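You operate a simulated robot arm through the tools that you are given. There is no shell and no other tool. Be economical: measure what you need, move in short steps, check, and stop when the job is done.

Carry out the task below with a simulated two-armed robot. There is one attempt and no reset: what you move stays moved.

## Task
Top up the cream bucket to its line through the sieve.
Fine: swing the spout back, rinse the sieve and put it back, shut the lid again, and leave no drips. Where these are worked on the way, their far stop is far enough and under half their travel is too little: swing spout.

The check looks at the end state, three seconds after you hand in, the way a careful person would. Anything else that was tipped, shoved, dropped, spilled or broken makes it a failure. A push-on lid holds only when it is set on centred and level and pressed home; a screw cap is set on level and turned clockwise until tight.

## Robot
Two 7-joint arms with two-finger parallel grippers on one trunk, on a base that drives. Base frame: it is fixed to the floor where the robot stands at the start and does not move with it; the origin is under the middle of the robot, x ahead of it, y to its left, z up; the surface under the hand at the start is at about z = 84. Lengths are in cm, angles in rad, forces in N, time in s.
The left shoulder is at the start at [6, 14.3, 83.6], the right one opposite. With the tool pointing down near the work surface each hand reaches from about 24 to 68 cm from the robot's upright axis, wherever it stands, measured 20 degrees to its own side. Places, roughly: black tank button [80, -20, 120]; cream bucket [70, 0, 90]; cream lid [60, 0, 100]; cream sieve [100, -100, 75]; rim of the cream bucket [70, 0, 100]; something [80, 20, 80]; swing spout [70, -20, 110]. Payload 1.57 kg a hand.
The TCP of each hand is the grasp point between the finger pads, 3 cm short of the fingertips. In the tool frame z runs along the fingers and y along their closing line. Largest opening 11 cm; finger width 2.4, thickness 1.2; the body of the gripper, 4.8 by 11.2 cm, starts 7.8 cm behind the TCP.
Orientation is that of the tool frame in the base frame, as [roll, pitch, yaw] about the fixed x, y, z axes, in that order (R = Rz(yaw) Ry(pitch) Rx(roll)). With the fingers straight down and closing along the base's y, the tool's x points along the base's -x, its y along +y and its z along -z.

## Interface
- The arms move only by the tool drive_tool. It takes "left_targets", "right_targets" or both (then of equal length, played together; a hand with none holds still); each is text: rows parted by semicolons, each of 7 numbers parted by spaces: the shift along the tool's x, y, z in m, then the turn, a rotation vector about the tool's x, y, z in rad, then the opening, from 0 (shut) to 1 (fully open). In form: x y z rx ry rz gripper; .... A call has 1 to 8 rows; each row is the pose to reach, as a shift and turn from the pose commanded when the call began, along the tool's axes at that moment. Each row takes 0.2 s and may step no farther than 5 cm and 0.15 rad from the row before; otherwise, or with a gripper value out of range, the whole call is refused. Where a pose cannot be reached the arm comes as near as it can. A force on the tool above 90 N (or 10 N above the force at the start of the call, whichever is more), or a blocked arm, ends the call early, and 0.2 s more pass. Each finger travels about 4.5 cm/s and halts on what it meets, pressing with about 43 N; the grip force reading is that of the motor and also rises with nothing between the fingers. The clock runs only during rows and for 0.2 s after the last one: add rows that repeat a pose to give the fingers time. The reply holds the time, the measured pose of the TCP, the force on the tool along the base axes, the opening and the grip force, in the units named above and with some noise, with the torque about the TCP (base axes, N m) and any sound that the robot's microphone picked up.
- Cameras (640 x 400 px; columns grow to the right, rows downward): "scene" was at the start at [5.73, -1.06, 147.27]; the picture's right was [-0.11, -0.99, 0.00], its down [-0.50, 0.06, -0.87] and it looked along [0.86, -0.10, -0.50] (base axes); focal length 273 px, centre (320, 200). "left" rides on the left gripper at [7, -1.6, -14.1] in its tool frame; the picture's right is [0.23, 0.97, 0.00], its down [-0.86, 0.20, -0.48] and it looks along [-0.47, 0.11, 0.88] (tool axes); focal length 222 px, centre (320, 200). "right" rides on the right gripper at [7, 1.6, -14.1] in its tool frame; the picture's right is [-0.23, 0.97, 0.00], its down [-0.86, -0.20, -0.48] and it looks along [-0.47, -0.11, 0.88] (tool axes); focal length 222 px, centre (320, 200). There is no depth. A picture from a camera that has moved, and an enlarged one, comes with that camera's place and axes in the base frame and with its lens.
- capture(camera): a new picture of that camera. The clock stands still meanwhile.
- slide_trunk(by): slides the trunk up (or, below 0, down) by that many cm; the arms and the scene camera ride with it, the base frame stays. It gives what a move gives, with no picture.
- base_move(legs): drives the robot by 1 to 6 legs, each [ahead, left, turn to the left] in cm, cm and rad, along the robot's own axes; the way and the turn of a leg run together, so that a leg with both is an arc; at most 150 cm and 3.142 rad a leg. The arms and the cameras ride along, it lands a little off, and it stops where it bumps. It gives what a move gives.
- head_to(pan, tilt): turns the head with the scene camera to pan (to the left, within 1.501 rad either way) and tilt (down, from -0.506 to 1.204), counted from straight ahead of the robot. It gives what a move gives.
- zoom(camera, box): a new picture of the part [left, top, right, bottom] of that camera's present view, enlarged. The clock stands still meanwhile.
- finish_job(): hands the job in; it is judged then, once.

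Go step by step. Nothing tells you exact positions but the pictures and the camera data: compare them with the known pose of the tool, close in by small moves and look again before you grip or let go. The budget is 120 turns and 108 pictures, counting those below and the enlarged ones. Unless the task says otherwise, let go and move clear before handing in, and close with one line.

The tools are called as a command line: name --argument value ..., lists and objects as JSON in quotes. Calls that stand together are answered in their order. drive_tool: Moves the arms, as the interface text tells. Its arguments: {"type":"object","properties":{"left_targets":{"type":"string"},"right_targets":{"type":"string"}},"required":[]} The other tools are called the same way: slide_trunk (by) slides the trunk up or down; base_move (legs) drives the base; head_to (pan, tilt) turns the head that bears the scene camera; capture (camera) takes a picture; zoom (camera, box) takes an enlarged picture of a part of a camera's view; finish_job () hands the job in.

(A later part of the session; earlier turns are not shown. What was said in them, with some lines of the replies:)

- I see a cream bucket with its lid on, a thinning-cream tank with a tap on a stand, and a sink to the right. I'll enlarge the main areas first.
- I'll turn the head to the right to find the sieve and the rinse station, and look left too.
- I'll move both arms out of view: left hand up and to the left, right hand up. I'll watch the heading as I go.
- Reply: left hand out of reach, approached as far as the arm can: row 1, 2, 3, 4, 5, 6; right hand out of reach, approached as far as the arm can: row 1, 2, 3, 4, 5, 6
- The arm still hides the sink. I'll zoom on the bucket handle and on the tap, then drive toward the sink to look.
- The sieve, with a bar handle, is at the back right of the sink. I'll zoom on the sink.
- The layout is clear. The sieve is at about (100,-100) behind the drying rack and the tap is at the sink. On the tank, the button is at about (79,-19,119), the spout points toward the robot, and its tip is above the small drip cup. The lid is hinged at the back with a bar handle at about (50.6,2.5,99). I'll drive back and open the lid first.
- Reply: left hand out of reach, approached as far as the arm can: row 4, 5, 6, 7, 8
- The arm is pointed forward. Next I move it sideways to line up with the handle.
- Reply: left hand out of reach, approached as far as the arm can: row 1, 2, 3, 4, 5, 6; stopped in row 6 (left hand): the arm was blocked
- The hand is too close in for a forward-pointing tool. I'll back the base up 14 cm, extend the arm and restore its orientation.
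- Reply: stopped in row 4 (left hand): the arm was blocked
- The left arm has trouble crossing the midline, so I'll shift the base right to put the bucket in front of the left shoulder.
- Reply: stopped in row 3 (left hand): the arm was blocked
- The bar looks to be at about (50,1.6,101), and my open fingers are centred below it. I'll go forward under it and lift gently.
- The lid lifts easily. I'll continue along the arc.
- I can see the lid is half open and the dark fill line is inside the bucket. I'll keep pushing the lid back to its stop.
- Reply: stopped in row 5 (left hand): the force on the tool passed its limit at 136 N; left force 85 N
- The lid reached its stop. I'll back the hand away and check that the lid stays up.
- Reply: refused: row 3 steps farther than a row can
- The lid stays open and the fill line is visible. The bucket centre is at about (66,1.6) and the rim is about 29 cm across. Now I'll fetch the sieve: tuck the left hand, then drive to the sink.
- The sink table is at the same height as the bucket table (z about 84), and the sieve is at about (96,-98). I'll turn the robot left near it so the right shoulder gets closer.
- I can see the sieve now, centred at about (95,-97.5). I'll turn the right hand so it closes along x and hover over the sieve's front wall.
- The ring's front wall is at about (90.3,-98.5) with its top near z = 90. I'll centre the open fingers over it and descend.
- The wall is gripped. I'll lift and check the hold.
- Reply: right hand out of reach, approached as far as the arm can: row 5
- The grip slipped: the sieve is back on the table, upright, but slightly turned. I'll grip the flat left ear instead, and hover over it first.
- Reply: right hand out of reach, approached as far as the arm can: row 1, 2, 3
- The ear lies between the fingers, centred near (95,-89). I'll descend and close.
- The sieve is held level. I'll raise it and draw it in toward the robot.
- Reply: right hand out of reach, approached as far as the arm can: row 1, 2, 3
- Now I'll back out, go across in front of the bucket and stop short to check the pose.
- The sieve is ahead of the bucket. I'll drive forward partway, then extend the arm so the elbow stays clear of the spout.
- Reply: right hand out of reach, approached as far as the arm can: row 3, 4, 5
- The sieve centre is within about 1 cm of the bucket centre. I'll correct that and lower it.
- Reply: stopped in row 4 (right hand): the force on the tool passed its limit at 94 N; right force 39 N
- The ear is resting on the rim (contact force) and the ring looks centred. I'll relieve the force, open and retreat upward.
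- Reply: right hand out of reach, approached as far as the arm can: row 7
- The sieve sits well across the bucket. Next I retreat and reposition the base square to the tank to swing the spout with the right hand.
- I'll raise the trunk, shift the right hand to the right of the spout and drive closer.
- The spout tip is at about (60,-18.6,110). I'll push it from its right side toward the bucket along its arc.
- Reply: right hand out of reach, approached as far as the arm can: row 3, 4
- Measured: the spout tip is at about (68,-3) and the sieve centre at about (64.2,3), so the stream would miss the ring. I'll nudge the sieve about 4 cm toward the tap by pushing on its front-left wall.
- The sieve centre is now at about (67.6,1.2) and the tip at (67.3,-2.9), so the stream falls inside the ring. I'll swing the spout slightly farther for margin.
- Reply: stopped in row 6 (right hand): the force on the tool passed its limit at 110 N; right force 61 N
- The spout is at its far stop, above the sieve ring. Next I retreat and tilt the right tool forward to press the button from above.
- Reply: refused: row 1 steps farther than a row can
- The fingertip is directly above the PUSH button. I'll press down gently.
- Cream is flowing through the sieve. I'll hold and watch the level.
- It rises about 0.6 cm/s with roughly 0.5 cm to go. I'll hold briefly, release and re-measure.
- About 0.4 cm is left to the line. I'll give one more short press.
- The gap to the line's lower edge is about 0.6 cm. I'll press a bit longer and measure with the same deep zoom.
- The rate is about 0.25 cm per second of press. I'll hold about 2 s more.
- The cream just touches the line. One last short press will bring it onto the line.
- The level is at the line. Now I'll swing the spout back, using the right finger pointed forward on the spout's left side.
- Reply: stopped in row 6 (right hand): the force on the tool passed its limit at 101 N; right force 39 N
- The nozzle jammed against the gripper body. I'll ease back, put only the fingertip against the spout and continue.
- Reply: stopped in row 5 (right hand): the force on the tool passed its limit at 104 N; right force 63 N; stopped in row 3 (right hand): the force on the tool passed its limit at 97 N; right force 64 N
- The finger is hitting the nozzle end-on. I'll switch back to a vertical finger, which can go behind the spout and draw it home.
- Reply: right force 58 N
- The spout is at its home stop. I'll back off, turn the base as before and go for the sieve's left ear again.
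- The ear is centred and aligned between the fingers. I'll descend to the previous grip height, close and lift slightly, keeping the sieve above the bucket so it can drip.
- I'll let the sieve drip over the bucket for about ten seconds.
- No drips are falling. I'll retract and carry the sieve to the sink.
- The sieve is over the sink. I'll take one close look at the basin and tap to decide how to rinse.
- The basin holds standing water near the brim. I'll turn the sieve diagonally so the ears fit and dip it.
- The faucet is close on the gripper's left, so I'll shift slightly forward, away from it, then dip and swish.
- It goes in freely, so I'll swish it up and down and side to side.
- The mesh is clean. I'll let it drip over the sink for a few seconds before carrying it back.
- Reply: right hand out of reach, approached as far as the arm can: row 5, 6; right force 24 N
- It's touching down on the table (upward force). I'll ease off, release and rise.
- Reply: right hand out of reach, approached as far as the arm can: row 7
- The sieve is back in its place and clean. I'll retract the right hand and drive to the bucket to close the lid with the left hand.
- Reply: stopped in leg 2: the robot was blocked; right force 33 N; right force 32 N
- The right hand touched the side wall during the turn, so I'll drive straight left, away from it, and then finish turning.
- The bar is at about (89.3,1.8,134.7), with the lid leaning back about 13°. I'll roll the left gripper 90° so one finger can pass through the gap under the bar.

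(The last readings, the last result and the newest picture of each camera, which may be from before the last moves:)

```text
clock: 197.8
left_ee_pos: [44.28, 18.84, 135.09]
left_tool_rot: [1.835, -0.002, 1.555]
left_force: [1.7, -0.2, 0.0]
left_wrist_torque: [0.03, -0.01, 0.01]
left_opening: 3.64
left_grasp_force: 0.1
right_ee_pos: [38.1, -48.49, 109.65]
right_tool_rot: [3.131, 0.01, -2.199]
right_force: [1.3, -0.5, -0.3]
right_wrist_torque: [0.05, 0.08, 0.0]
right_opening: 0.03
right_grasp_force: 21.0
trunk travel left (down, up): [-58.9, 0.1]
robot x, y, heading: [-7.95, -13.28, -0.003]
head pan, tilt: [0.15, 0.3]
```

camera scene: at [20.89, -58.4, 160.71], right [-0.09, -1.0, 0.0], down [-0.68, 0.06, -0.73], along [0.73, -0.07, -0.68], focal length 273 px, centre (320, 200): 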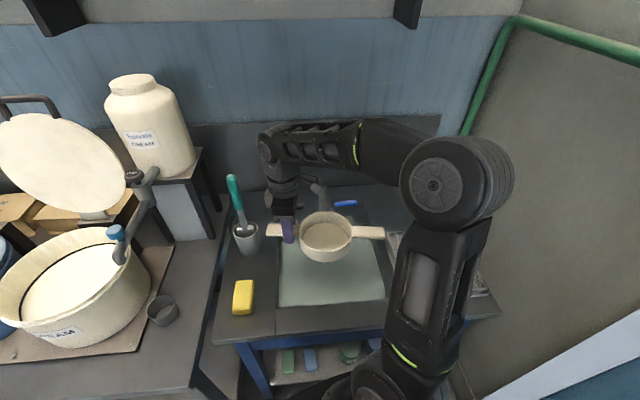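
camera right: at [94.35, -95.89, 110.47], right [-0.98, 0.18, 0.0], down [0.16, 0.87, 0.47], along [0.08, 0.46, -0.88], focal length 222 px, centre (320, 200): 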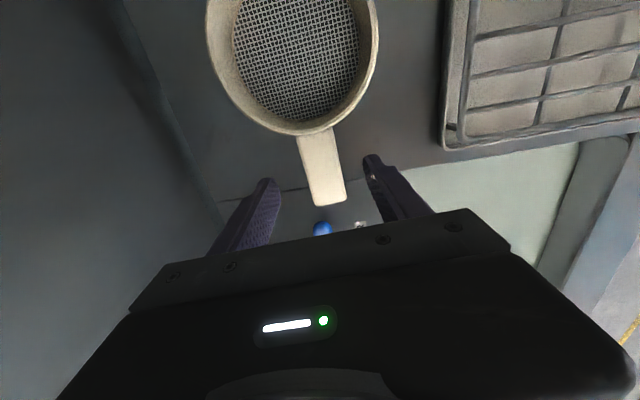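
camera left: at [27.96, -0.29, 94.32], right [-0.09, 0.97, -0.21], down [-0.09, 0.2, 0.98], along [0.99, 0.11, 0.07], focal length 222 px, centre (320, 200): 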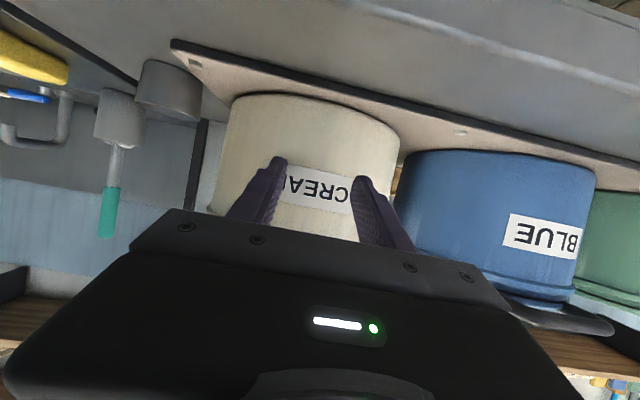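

The gripper is rolled correctly. I'll drive forward and approach the bar.

base_move --legs '[[18, 0, 0.003]]'

drive_tool --left_targets "-0.0425 0 0 0 0 0 0.33;-0.085 0 0 0 0 0 0.33;-0.1275 0 0 0 0 0 0.33;-0.17 0 0 0 0 0 0.33;-0.17 0.0125 0.046 0 0 0 0.33;-0.17 0.025 0.092 0 0 0 0.33;-0.17 0.0375 0.139 0 0 0 0.33;-0.17 0.05 0.185 0 0 0 0.33"

capture --camera "left"

```text
clock: 199.3
left_ee_pos: [61.74, 19.41, 135.13]
left_tool_rot: [1.831, 0.001, 1.565]
left_force: [1.2, -0.4, -0.1]
left_wrist_torque: [-0.02, -0.02, -0.02]
left_opening: 3.66
left_grasp_force: 0.0
right_ee_pos: [56.24, -47.98, 109.83]
right_tool_rot: [3.135, 0.01, -2.192]
right_force: [0.3, -0.8, -0.3]
right_wrist_torque: [-0.01, 0.01, -0.02]
right_opening: 0.0
right_grasp_force: 21.8
trunk travel left (down, up): [-58.9, 0.1]
robot x, y, heading: [10.05, -13.83, 0.003]
head pan, tilt: [0.15, 0.3]
```

```text
clock: 201.1
left_ee_pos: [81.13, 2.38, 135.52]
left_tool_rot: [1.831, 0.004, 1.566]
left_force: [0.6, -0.5, -0.3]
left_wrist_torque: [-0.01, 0.0, -0.03]
left_opening: 3.63
left_grasp_force: 0.0
right_ee_pos: [56.2, -47.97, 109.78]
right_tool_rot: [3.134, 0.008, -2.192]
right_force: [0.2, 0.0, 0.2]
right_wrist_torque: [-0.02, 0.02, -0.01]
right_opening: 0.02
right_grasp_force: 21.5
trunk travel left (down, up): [-58.9, 0.1]
robot x, y, heading: [10.09, -13.41, -0.0]
head pan, tilt: [0.15, 0.3]
```

```text
3 pictures are left
camera left: at [66.95, 9.21, 137.79], right [0.25, 0.23, 0.94], down [-0.42, -0.85, 0.32], along [0.87, -0.47, -0.12], focal length 222 px, centre (320, 200)
```

left: 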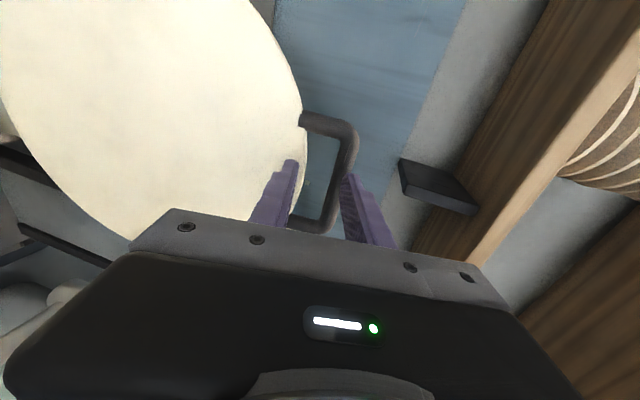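

The bar's height is near z = 136.2, though its depth is less certain (84–89). I'll centre on that height, go forward in steps and test by closing.

drive_tool --left_targets "-0.006 0.0166 0.0307 0 0 0 0.33;-0.006 0.0166 0.0307 0 0 0 0.15;-0.006 0.0166 0.0307 0 0 0 0;-0.006 0.0166 0.0307 0 0 0 0;-0.006 0.0166 0.0307 0 0 0 0"

```text
clock: 202.2
left_ee_pos: [82.62, 1.7, 136.14]
left_tool_rot: [1.846, 0.001, 1.561]
left_force: [-80.6, 0.9, -17.9]
left_wrist_torque: [0.0, 2.72, -0.61]
left_opening: 3.53
left_grasp_force: 21.9
right_ee_pos: [54.94, -48.0, 110.28]
right_tool_rot: [-3.139, 0.017, -2.189]
right_force: [-0.4, -0.2, 0.1]
right_wrist_torque: [0.02, 0.02, 0.01]
right_opening: 0.0
right_grasp_force: 21.2
trunk travel left (down, up): [-58.9, 0.1]
robot x, y, heading: [9.69, -13.52, 0.006]
head pan, tilt: [0.15, 0.3]
stopped in row 5 (left hand): the force on the tool passed its limit at 92 N (the readings are from after the stop); the commanded pose is now the measured one
```

The lower finger hit the lid's edge because I was slightly low. I'll back off, rise 1.2 cm and retry.

drive_tool --left_targets "0 0 -0.02 0 0 0 0.33;0 0.0115 -0.02 0 0 0 0.33;0 0.0125 -0.005 0 0 0 0.33;0 0.0125 0.0135 0 0 0 0.33"

```text
clock: 203.2
left_ee_pos: [85.94, 1.78, 136.78]
left_tool_rot: [1.842, 0.002, 1.563]
left_force: [-0.2, -0.8, 0.1]
left_wrist_torque: [0.01, 0.02, 0.02]
left_opening: 3.63
left_grasp_force: 0.1
right_ee_pos: [56.15, -48.14, 109.95]
right_tool_rot: [3.134, 0.01, -2.19]
right_force: [-0.4, -0.2, 0.1]
right_wrist_torque: [-0.02, 0.0, 0.02]
right_opening: 0.02
right_grasp_force: 21.5
trunk travel left (down, up): [-58.9, 0.1]
robot x, y, heading: [9.52, -14.06, -0.003]
head pan, tilt: [0.15, 0.3]
```

drive_tool --left_targets "0 0 0 0 0 0 0.2;0 0 0 0 0 0 0;0 0 0 0 0 0 0;0 0 0 0 0 0 0;0 0 0 0 0 0 0"

```text
clock: 204.4
left_ee_pos: [85.77, 1.79, 136.3]
left_tool_rot: [1.855, 0.002, 1.561]
left_force: [-23.4, -1.6, -35.6]
left_wrist_torque: [0.71, 0.06, 0.28]
left_opening: 1.57
left_grasp_force: 31.5
right_ee_pos: [56.22, -47.94, 109.89]
right_tool_rot: [3.135, 0.01, -2.191]
right_force: [0.3, -0.1, 0.9]
right_wrist_torque: [-0.02, 0.01, 0.01]
right_opening: 0.01
right_grasp_force: 21.2
trunk travel left (down, up): [-58.9, 0.1]
robot x, y, heading: [9.6, -13.69, 0.005]
head pan, tilt: [0.15, 0.3]
```

The bar is gripped (opening 1.6 cm). I'll pull the lid forward past vertical along its arc.

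drive_tool --left_targets "0 -0.0088 -0.0339 0 0 0 0;0 -0.0185 -0.067 0 0 0 0;0 -0.0309 -0.0952 0 0 0 0;0 -0.0453 -0.1196 0 0 0 0"

```text
clock: 205.4
left_ee_pos: [73.28, 1.83, 135.59]
left_tool_rot: [1.847, 0.004, 1.56]
left_force: [3.0, -1.3, -20.5]
left_wrist_torque: [0.37, 0.11, -0.99]
left_opening: 1.59
left_grasp_force: 31.0
right_ee_pos: [56.33, -48.06, 109.73]
right_tool_rot: [3.133, 0.011, -2.192]
right_force: [0.0, -0.2, -0.3]
right_wrist_torque: [0.0, 0.01, 0.01]
right_opening: 0.0
right_grasp_force: 21.4
trunk travel left (down, up): [-58.9, 0.1]
robot x, y, heading: [9.58, -13.56, -0.002]
head pan, tilt: [0.15, 0.3]
```

drive_tool --left_targets "0 0 0 0 0 0 0.3;0 -0.017 -0.0263 0 0 0 0.3;0 -0.0347 -0.0477 0 0 0 0.3;0 -0.0545 -0.069 0 0 0 0.3;0 -0.0545 -0.069 0 0 0 0.3"

capture --camera "scene"

```text
clock: 206.6
left_ee_pos: [65.24, 1.76, 132.69]
left_tool_rot: [1.837, 0.0, 1.563]
left_force: [-1.2, -0.2, 14.5]
left_wrist_torque: [-0.22, -1.87, 0.08]
left_opening: 2.07
left_grasp_force: 0.0
left hand out of reach, approached as far as the arm can: row 4, 5
right_ee_pos: [55.96, -48.09, 109.92]
right_tool_rot: [3.138, 0.012, -2.189]
right_force: [-0.1, -0.5, 0.2]
right_wrist_torque: [-0.02, 0.0, 0.02]
right_opening: 0.0
right_grasp_force: 21.1
trunk travel left (down, up): [-58.9, 0.1]
robot x, y, heading: [10.18, -13.27, -0.006]
head pan, tilt: [0.15, 0.3]
```

```text
2 pictures are left
camera scene: at [15.66, -12.37, 164.77], right [0.15, -0.99, 0.0], down [-0.29, -0.04, -0.96], along [0.94, 0.14, -0.29], focal length 273 px, centre (320, 200)
```

scene: 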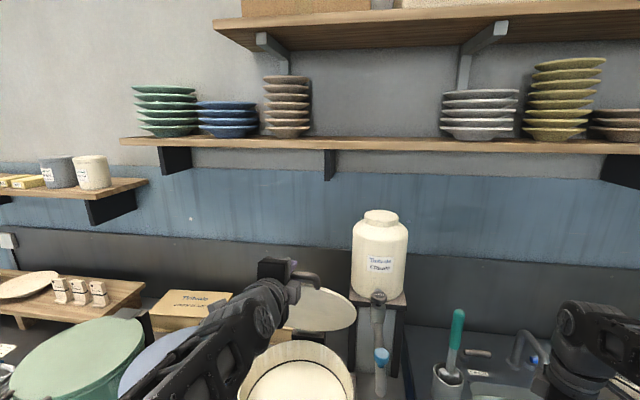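

The lid is past vertical and following. I'll level the tool for clearance, then alternate arm-forward and base-back so the bar slides along the supporting finger.

drive_tool --left_targets "0 0 0 -0.13 0 0 0.3;0 0 0 -0.26 0 0 0.3;0 0.0052 0.0193 -0.26 0 0 0.3;0 0.0104 0.0386 -0.26 0 0 0.3"

```text
clock: 207.6
left_ee_pos: [68.74, 1.95, 133.71]
left_tool_rot: [1.552, 0.003, 1.564]
left_force: [-22.2, 10.1, 50.2]
left_wrist_torque: [0.09, -0.39, 0.31]
left_opening: 2.38
left_grasp_force: 0.0
left hand out of reach, approached as far as the arm can: row 1
right_ee_pos: [55.43, -47.81, 110.21]
right_tool_rot: [3.138, 0.014, -2.188]
right_force: [0.5, -0.2, 0.4]
right_wrist_torque: [0.02, -0.01, 0.04]
right_opening: 0.0
right_grasp_force: 21.5
trunk travel left (down, up): [-58.9, 0.1]
robot x, y, heading: [10.2, -13.36, 0.005]
head pan, tilt: [0.15, 0.3]
```

drive_tool --left_targets "0 0.005 -0.01 0 0 0 0.22;0 0.01 -0.01 0 0 0 0.22"

```text
clock: 208.2
left_ee_pos: [68.13, 2.06, 133.54]
left_tool_rot: [1.578, 0.003, 1.563]
left_force: [-10.7, 11.1, 22.5]
left_wrist_torque: [0.2, -0.14, 0.18]
left_opening: 2.28
left_grasp_force: 0.1
right_ee_pos: [55.78, -47.95, 110.08]
right_tool_rot: [3.137, 0.013, -2.191]
right_force: [-0.3, 0.7, 0.5]
right_wrist_torque: [-0.01, 0.0, -0.01]
right_opening: 0.0
right_grasp_force: 21.7
trunk travel left (down, up): [-58.9, 0.1]
robot x, y, heading: [9.94, -13.86, 0.003]
head pan, tilt: [0.15, 0.3]
```

drive_tool --left_targets "0.005 0.006 -0.003 0 0 0 0.2;0.005 0.006 -0.003 0 0 0 0.2"

```text
clock: 208.8
left_ee_pos: [68.09, 2.21, 133.77]
left_tool_rot: [1.585, 0.002, 1.562]
left_force: [-0.5, -0.4, 1.5]
left_wrist_torque: [-0.03, -0.02, -0.02]
left_opening: 2.2
left_grasp_force: 0.0
right_ee_pos: [56.1, -48.01, 109.91]
right_tool_rot: [3.134, 0.01, -2.191]
right_force: [-1.1, 0.3, -0.1]
right_wrist_torque: [0.02, -0.03, 0.0]
right_opening: 0.01
right_grasp_force: 21.9
trunk travel left (down, up): [-58.9, 0.1]
robot x, y, heading: [9.92, -13.7, -0.003]
head pan, tilt: [0.15, 0.3]
```

There is no load on the fingers, so the hinge friction holds the lid by itself. I'll back the base out of the bar, then press the bar down from above along its arc.

base_move --legs '[[-24, 0, 0]]'

capture --camera "left"

```text
clock: 210.6
left_ee_pos: [43.62, 1.84, 133.95]
left_tool_rot: [1.581, 0.003, 1.557]
left_force: [-1.1, -0.1, 0.5]
left_wrist_torque: [0.01, 0.0, 0.0]
left_opening: 2.19
left_grasp_force: 0.0
right_ee_pos: [31.26, -48.24, 109.89]
right_tool_rot: [3.138, 0.011, -2.196]
right_force: [-0.6, -0.4, 0.4]
right_wrist_torque: [0.0, -0.01, -0.03]
right_opening: 0.0
right_grasp_force: 21.5
trunk travel left (down, up): [-58.9, 0.1]
robot x, y, heading: [-14.58, -13.72, -0.003]
head pan, tilt: [0.15, 0.3]
```

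```text
1 pictures are left
camera left: at [29.48, 9.06, 132.66], right [0.01, 0.23, 0.97], down [-0.49, -0.85, 0.21], along [0.87, -0.48, 0.1], focal length 222 px, centre (320, 200)
```

left: 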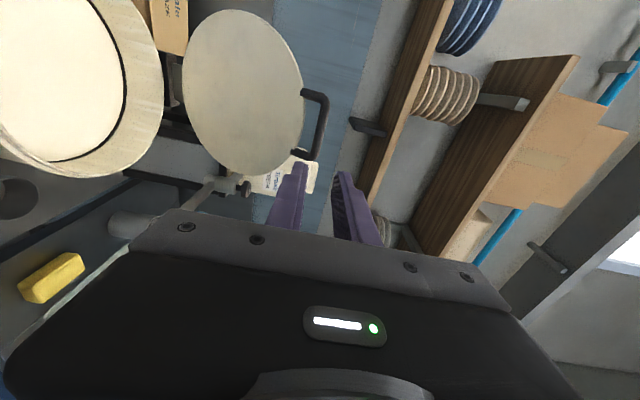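

The lid is holding at about 65° with the bar at about (68.9,133). I'll move the closed fingers over the bar and press down along the arc.

drive_tool --left_targets "0 0.03 0 0 0 0 0;0 0.03 0.045 0 0 0 0;0 0.03 0.09 0 0 0 0;0 0.03 0.135 0 0 0 0;0 0.03 0.18 0 0 0 0;0 0.03 0.225 0 0 0 0"

```text
clock: 212.0
left_ee_pos: [66.56, 1.71, 136.61]
left_tool_rot: [1.583, 0.003, 1.555]
left_force: [0.3, -0.3, -0.6]
left_wrist_torque: [0.02, 0.01, -0.02]
left_opening: 0.0
left_grasp_force: 21.3
right_ee_pos: [31.45, -48.18, 109.68]
right_tool_rot: [3.136, 0.01, -2.196]
right_force: [-0.4, 0.4, 0.5]
right_wrist_torque: [0.0, 0.04, 0.0]
right_opening: 0.0
right_grasp_force: 21.5
trunk travel left (down, up): [-58.9, 0.1]
robot x, y, heading: [-14.54, -13.48, -0.002]
head pan, tilt: [0.15, 0.3]
```

drive_tool --left_targets "0 -0.018 0 0 0 0 0;0 -0.03 -0.025 0 0 0 0;0 -0.046 -0.05 0 0 0 0;0 -0.064 -0.073 0 0 0 0;0 -0.084 -0.095 0 0 0 0;0 -0.106 -0.115 0 0 0 0;0 -0.129 -0.133 0 0 0 0"

```text
clock: 213.6
left_ee_pos: [52.64, 1.72, 123.78]
left_tool_rot: [1.582, 0.0, 1.556]
left_force: [0.2, -0.8, 0.4]
left_wrist_torque: [0.01, 0.0, 0.01]
left_opening: 0.0
left_grasp_force: 21.1
right_ee_pos: [31.33, -48.22, 109.84]
right_tool_rot: [3.136, 0.011, -2.198]
right_force: [-0.6, -0.4, -0.1]
right_wrist_torque: [-0.03, -0.02, 0.02]
right_opening: 0.02
right_grasp_force: 21.6
trunk travel left (down, up): [-58.9, 0.1]
robot x, y, heading: [-14.11, -13.34, -0.005]
head pan, tilt: [0.15, 0.3]
```

drive_tool --left_targets "0 -0.025 -0.011 0 0 0 0;0 -0.05 -0.022 0 0 0 0;0 -0.078 -0.032 0 0 0 0;0 -0.106 -0.042 0 0 0 0;0 -0.135 -0.048 0 0 0 0;0 -0.164 -0.053 0 0 0 0;0 -0.182 -0.054 0 0 0 0"

```text
clock: 215.2
left_ee_pos: [47.24, 1.91, 105.95]
left_tool_rot: [1.58, 0.003, 1.556]
left_force: [0.5, 0.3, -0.2]
left_wrist_torque: [0.03, 0.0, -0.01]
left_opening: 0.0
left_grasp_force: 21.1
right_ee_pos: [31.41, -48.14, 109.78]
right_tool_rot: [3.134, 0.012, -2.196]
right_force: [0.8, 0.0, -0.1]
right_wrist_torque: [0.0, -0.02, 0.0]
right_opening: 0.0
right_grasp_force: 21.5
trunk travel left (down, up): [-58.9, 0.1]
robot x, y, heading: [-14.49, -13.62, -0.005]
head pan, tilt: [0.15, 0.3]
```

drive_tool --left_targets "0 0 0.015 0 0 0 0;0 -0.01 0.015 0 0 0 0;0 -0.02 0.015 0 0 0 0;0 -0.03 0.015 0 0 0 0"

```text
clock: 216.2
left_ee_pos: [48.68, 1.85, 105.18]
left_tool_rot: [1.527, 0.004, 1.556]
left_force: [0.7, 0.4, 89.8]
left_wrist_torque: [0.29, 0.53, 0.0]
left_opening: 0.0
left_grasp_force: 22.0
right_ee_pos: [30.79, -48.26, 110.23]
right_tool_rot: [3.137, 0.016, -2.195]
right_force: [0.0, 0.2, 0.5]
right_wrist_torque: [0.0, 0.01, 0.03]
right_opening: 0.02
right_grasp_force: 21.3
trunk travel left (down, up): [-58.9, 0.1]
robot x, y, heading: [-14.62, -13.66, -0.004]
head pan, tilt: [0.15, 0.3]
```

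Firm contact at the bar (90 N), so the lid is shut and pressed. I'll back off and use the last picture to check.

drive_tool --left_targets "0 0.03 0 0 0 0 0;0 0.05 -0.03 0 0 0 0;0 0.06 -0.06 0 0 0 0"

base_move --legs '[[-15, 0, 0]]'

head_to --pan -0.1 --tilt 0.5

capture --camera "scene"

```text
clock: 217.0
left_ee_pos: [42.73, 2.01, 108.66]
left_tool_rot: [1.584, -0.001, 1.557]
left_force: [0.2, -0.1, -0.1]
left_wrist_torque: [-0.01, -0.04, -0.03]
left_opening: 0.0
left_grasp_force: 20.9
right_ee_pos: [31.53, -48.34, 109.8]
right_tool_rot: [3.135, 0.009, -2.197]
right_force: [0.2, 0.0, 1.0]
right_wrist_torque: [0.03, 0.02, -0.04]
right_opening: 0.0
right_grasp_force: 21.0
trunk travel left (down, up): [-58.9, 0.1]
robot x, y, heading: [-14.53, -13.83, -0.0]
head pan, tilt: [0.15, 0.3]
```

```text
clock: 218.3
left_ee_pos: [27.66, 1.9, 108.97]
left_tool_rot: [1.578, 0.002, 1.555]
left_force: [-0.3, -0.1, 1.0]
left_wrist_torque: [0.0, 0.03, -0.01]
left_opening: 0.0
left_grasp_force: 21.1
right_ee_pos: [16.13, -48.25, 109.94]
right_tool_rot: [3.138, 0.012, -2.198]
right_force: [-0.4, 0.1, 0.9]
right_wrist_torque: [-0.02, -0.06, -0.02]
right_opening: 0.03
right_grasp_force: 21.7
trunk travel left (down, up): [-58.9, 0.1]
robot x, y, heading: [-29.69, -13.72, -0.006]
head pan, tilt: [0.15, 0.3]
```

```text
clock: 219.1
left_ee_pos: [27.7, 2.01, 108.84]
left_tool_rot: [1.58, 0.001, 1.556]
left_force: [-0.1, -0.6, 0.0]
left_wrist_torque: [-0.01, -0.02, -0.02]
left_opening: 0.0
left_grasp_force: 21.2
right_ee_pos: [16.36, -48.26, 109.89]
right_tool_rot: [3.134, 0.01, -2.2]
right_force: [0.5, 0.4, -0.1]
right_wrist_torque: [0.01, -0.01, 0.0]
right_opening: 0.01
right_grasp_force: 21.0
trunk travel left (down, up): [-58.9, 0.1]
robot x, y, heading: [-30.13, -13.47, -0.006]
head pan, tilt: [-0.099, 0.499]
```

```text
0 pictures are left
camera scene: at [-23.84, -14.52, 162.91], right [-0.11, -0.99, 0.0], down [-0.48, 0.05, -0.88], along [0.87, -0.09, -0.48], focal length 273 px, centre (320, 200)
```

scene: 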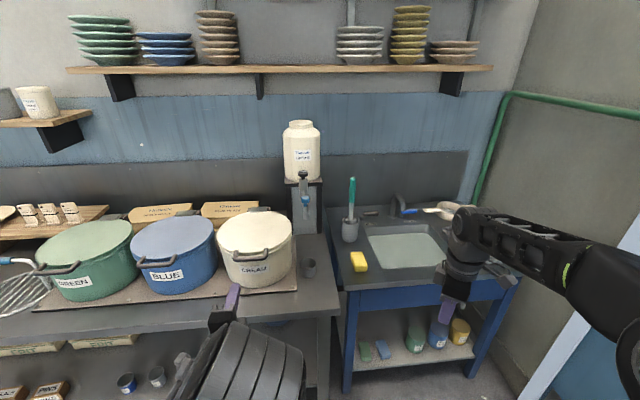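

The picture shows the lid shut, the spout at its home position over the cup, the sieve back in its place, and no visible drips. Both hands are clear, so I'm handing in.

finish_job

```text
The job is handed in.
```

I topped up the cream bucket to its line through the sieve, swung the spout back, rinsed the sieve and put it back, and shut the lid. No drips were visible in the last picture, though the sieve was mostly hidden behind the arm in that shot. Along the way the sieve slipped from the first grip once and landed upright, and the right hand lightly touched the side wall during a turn.
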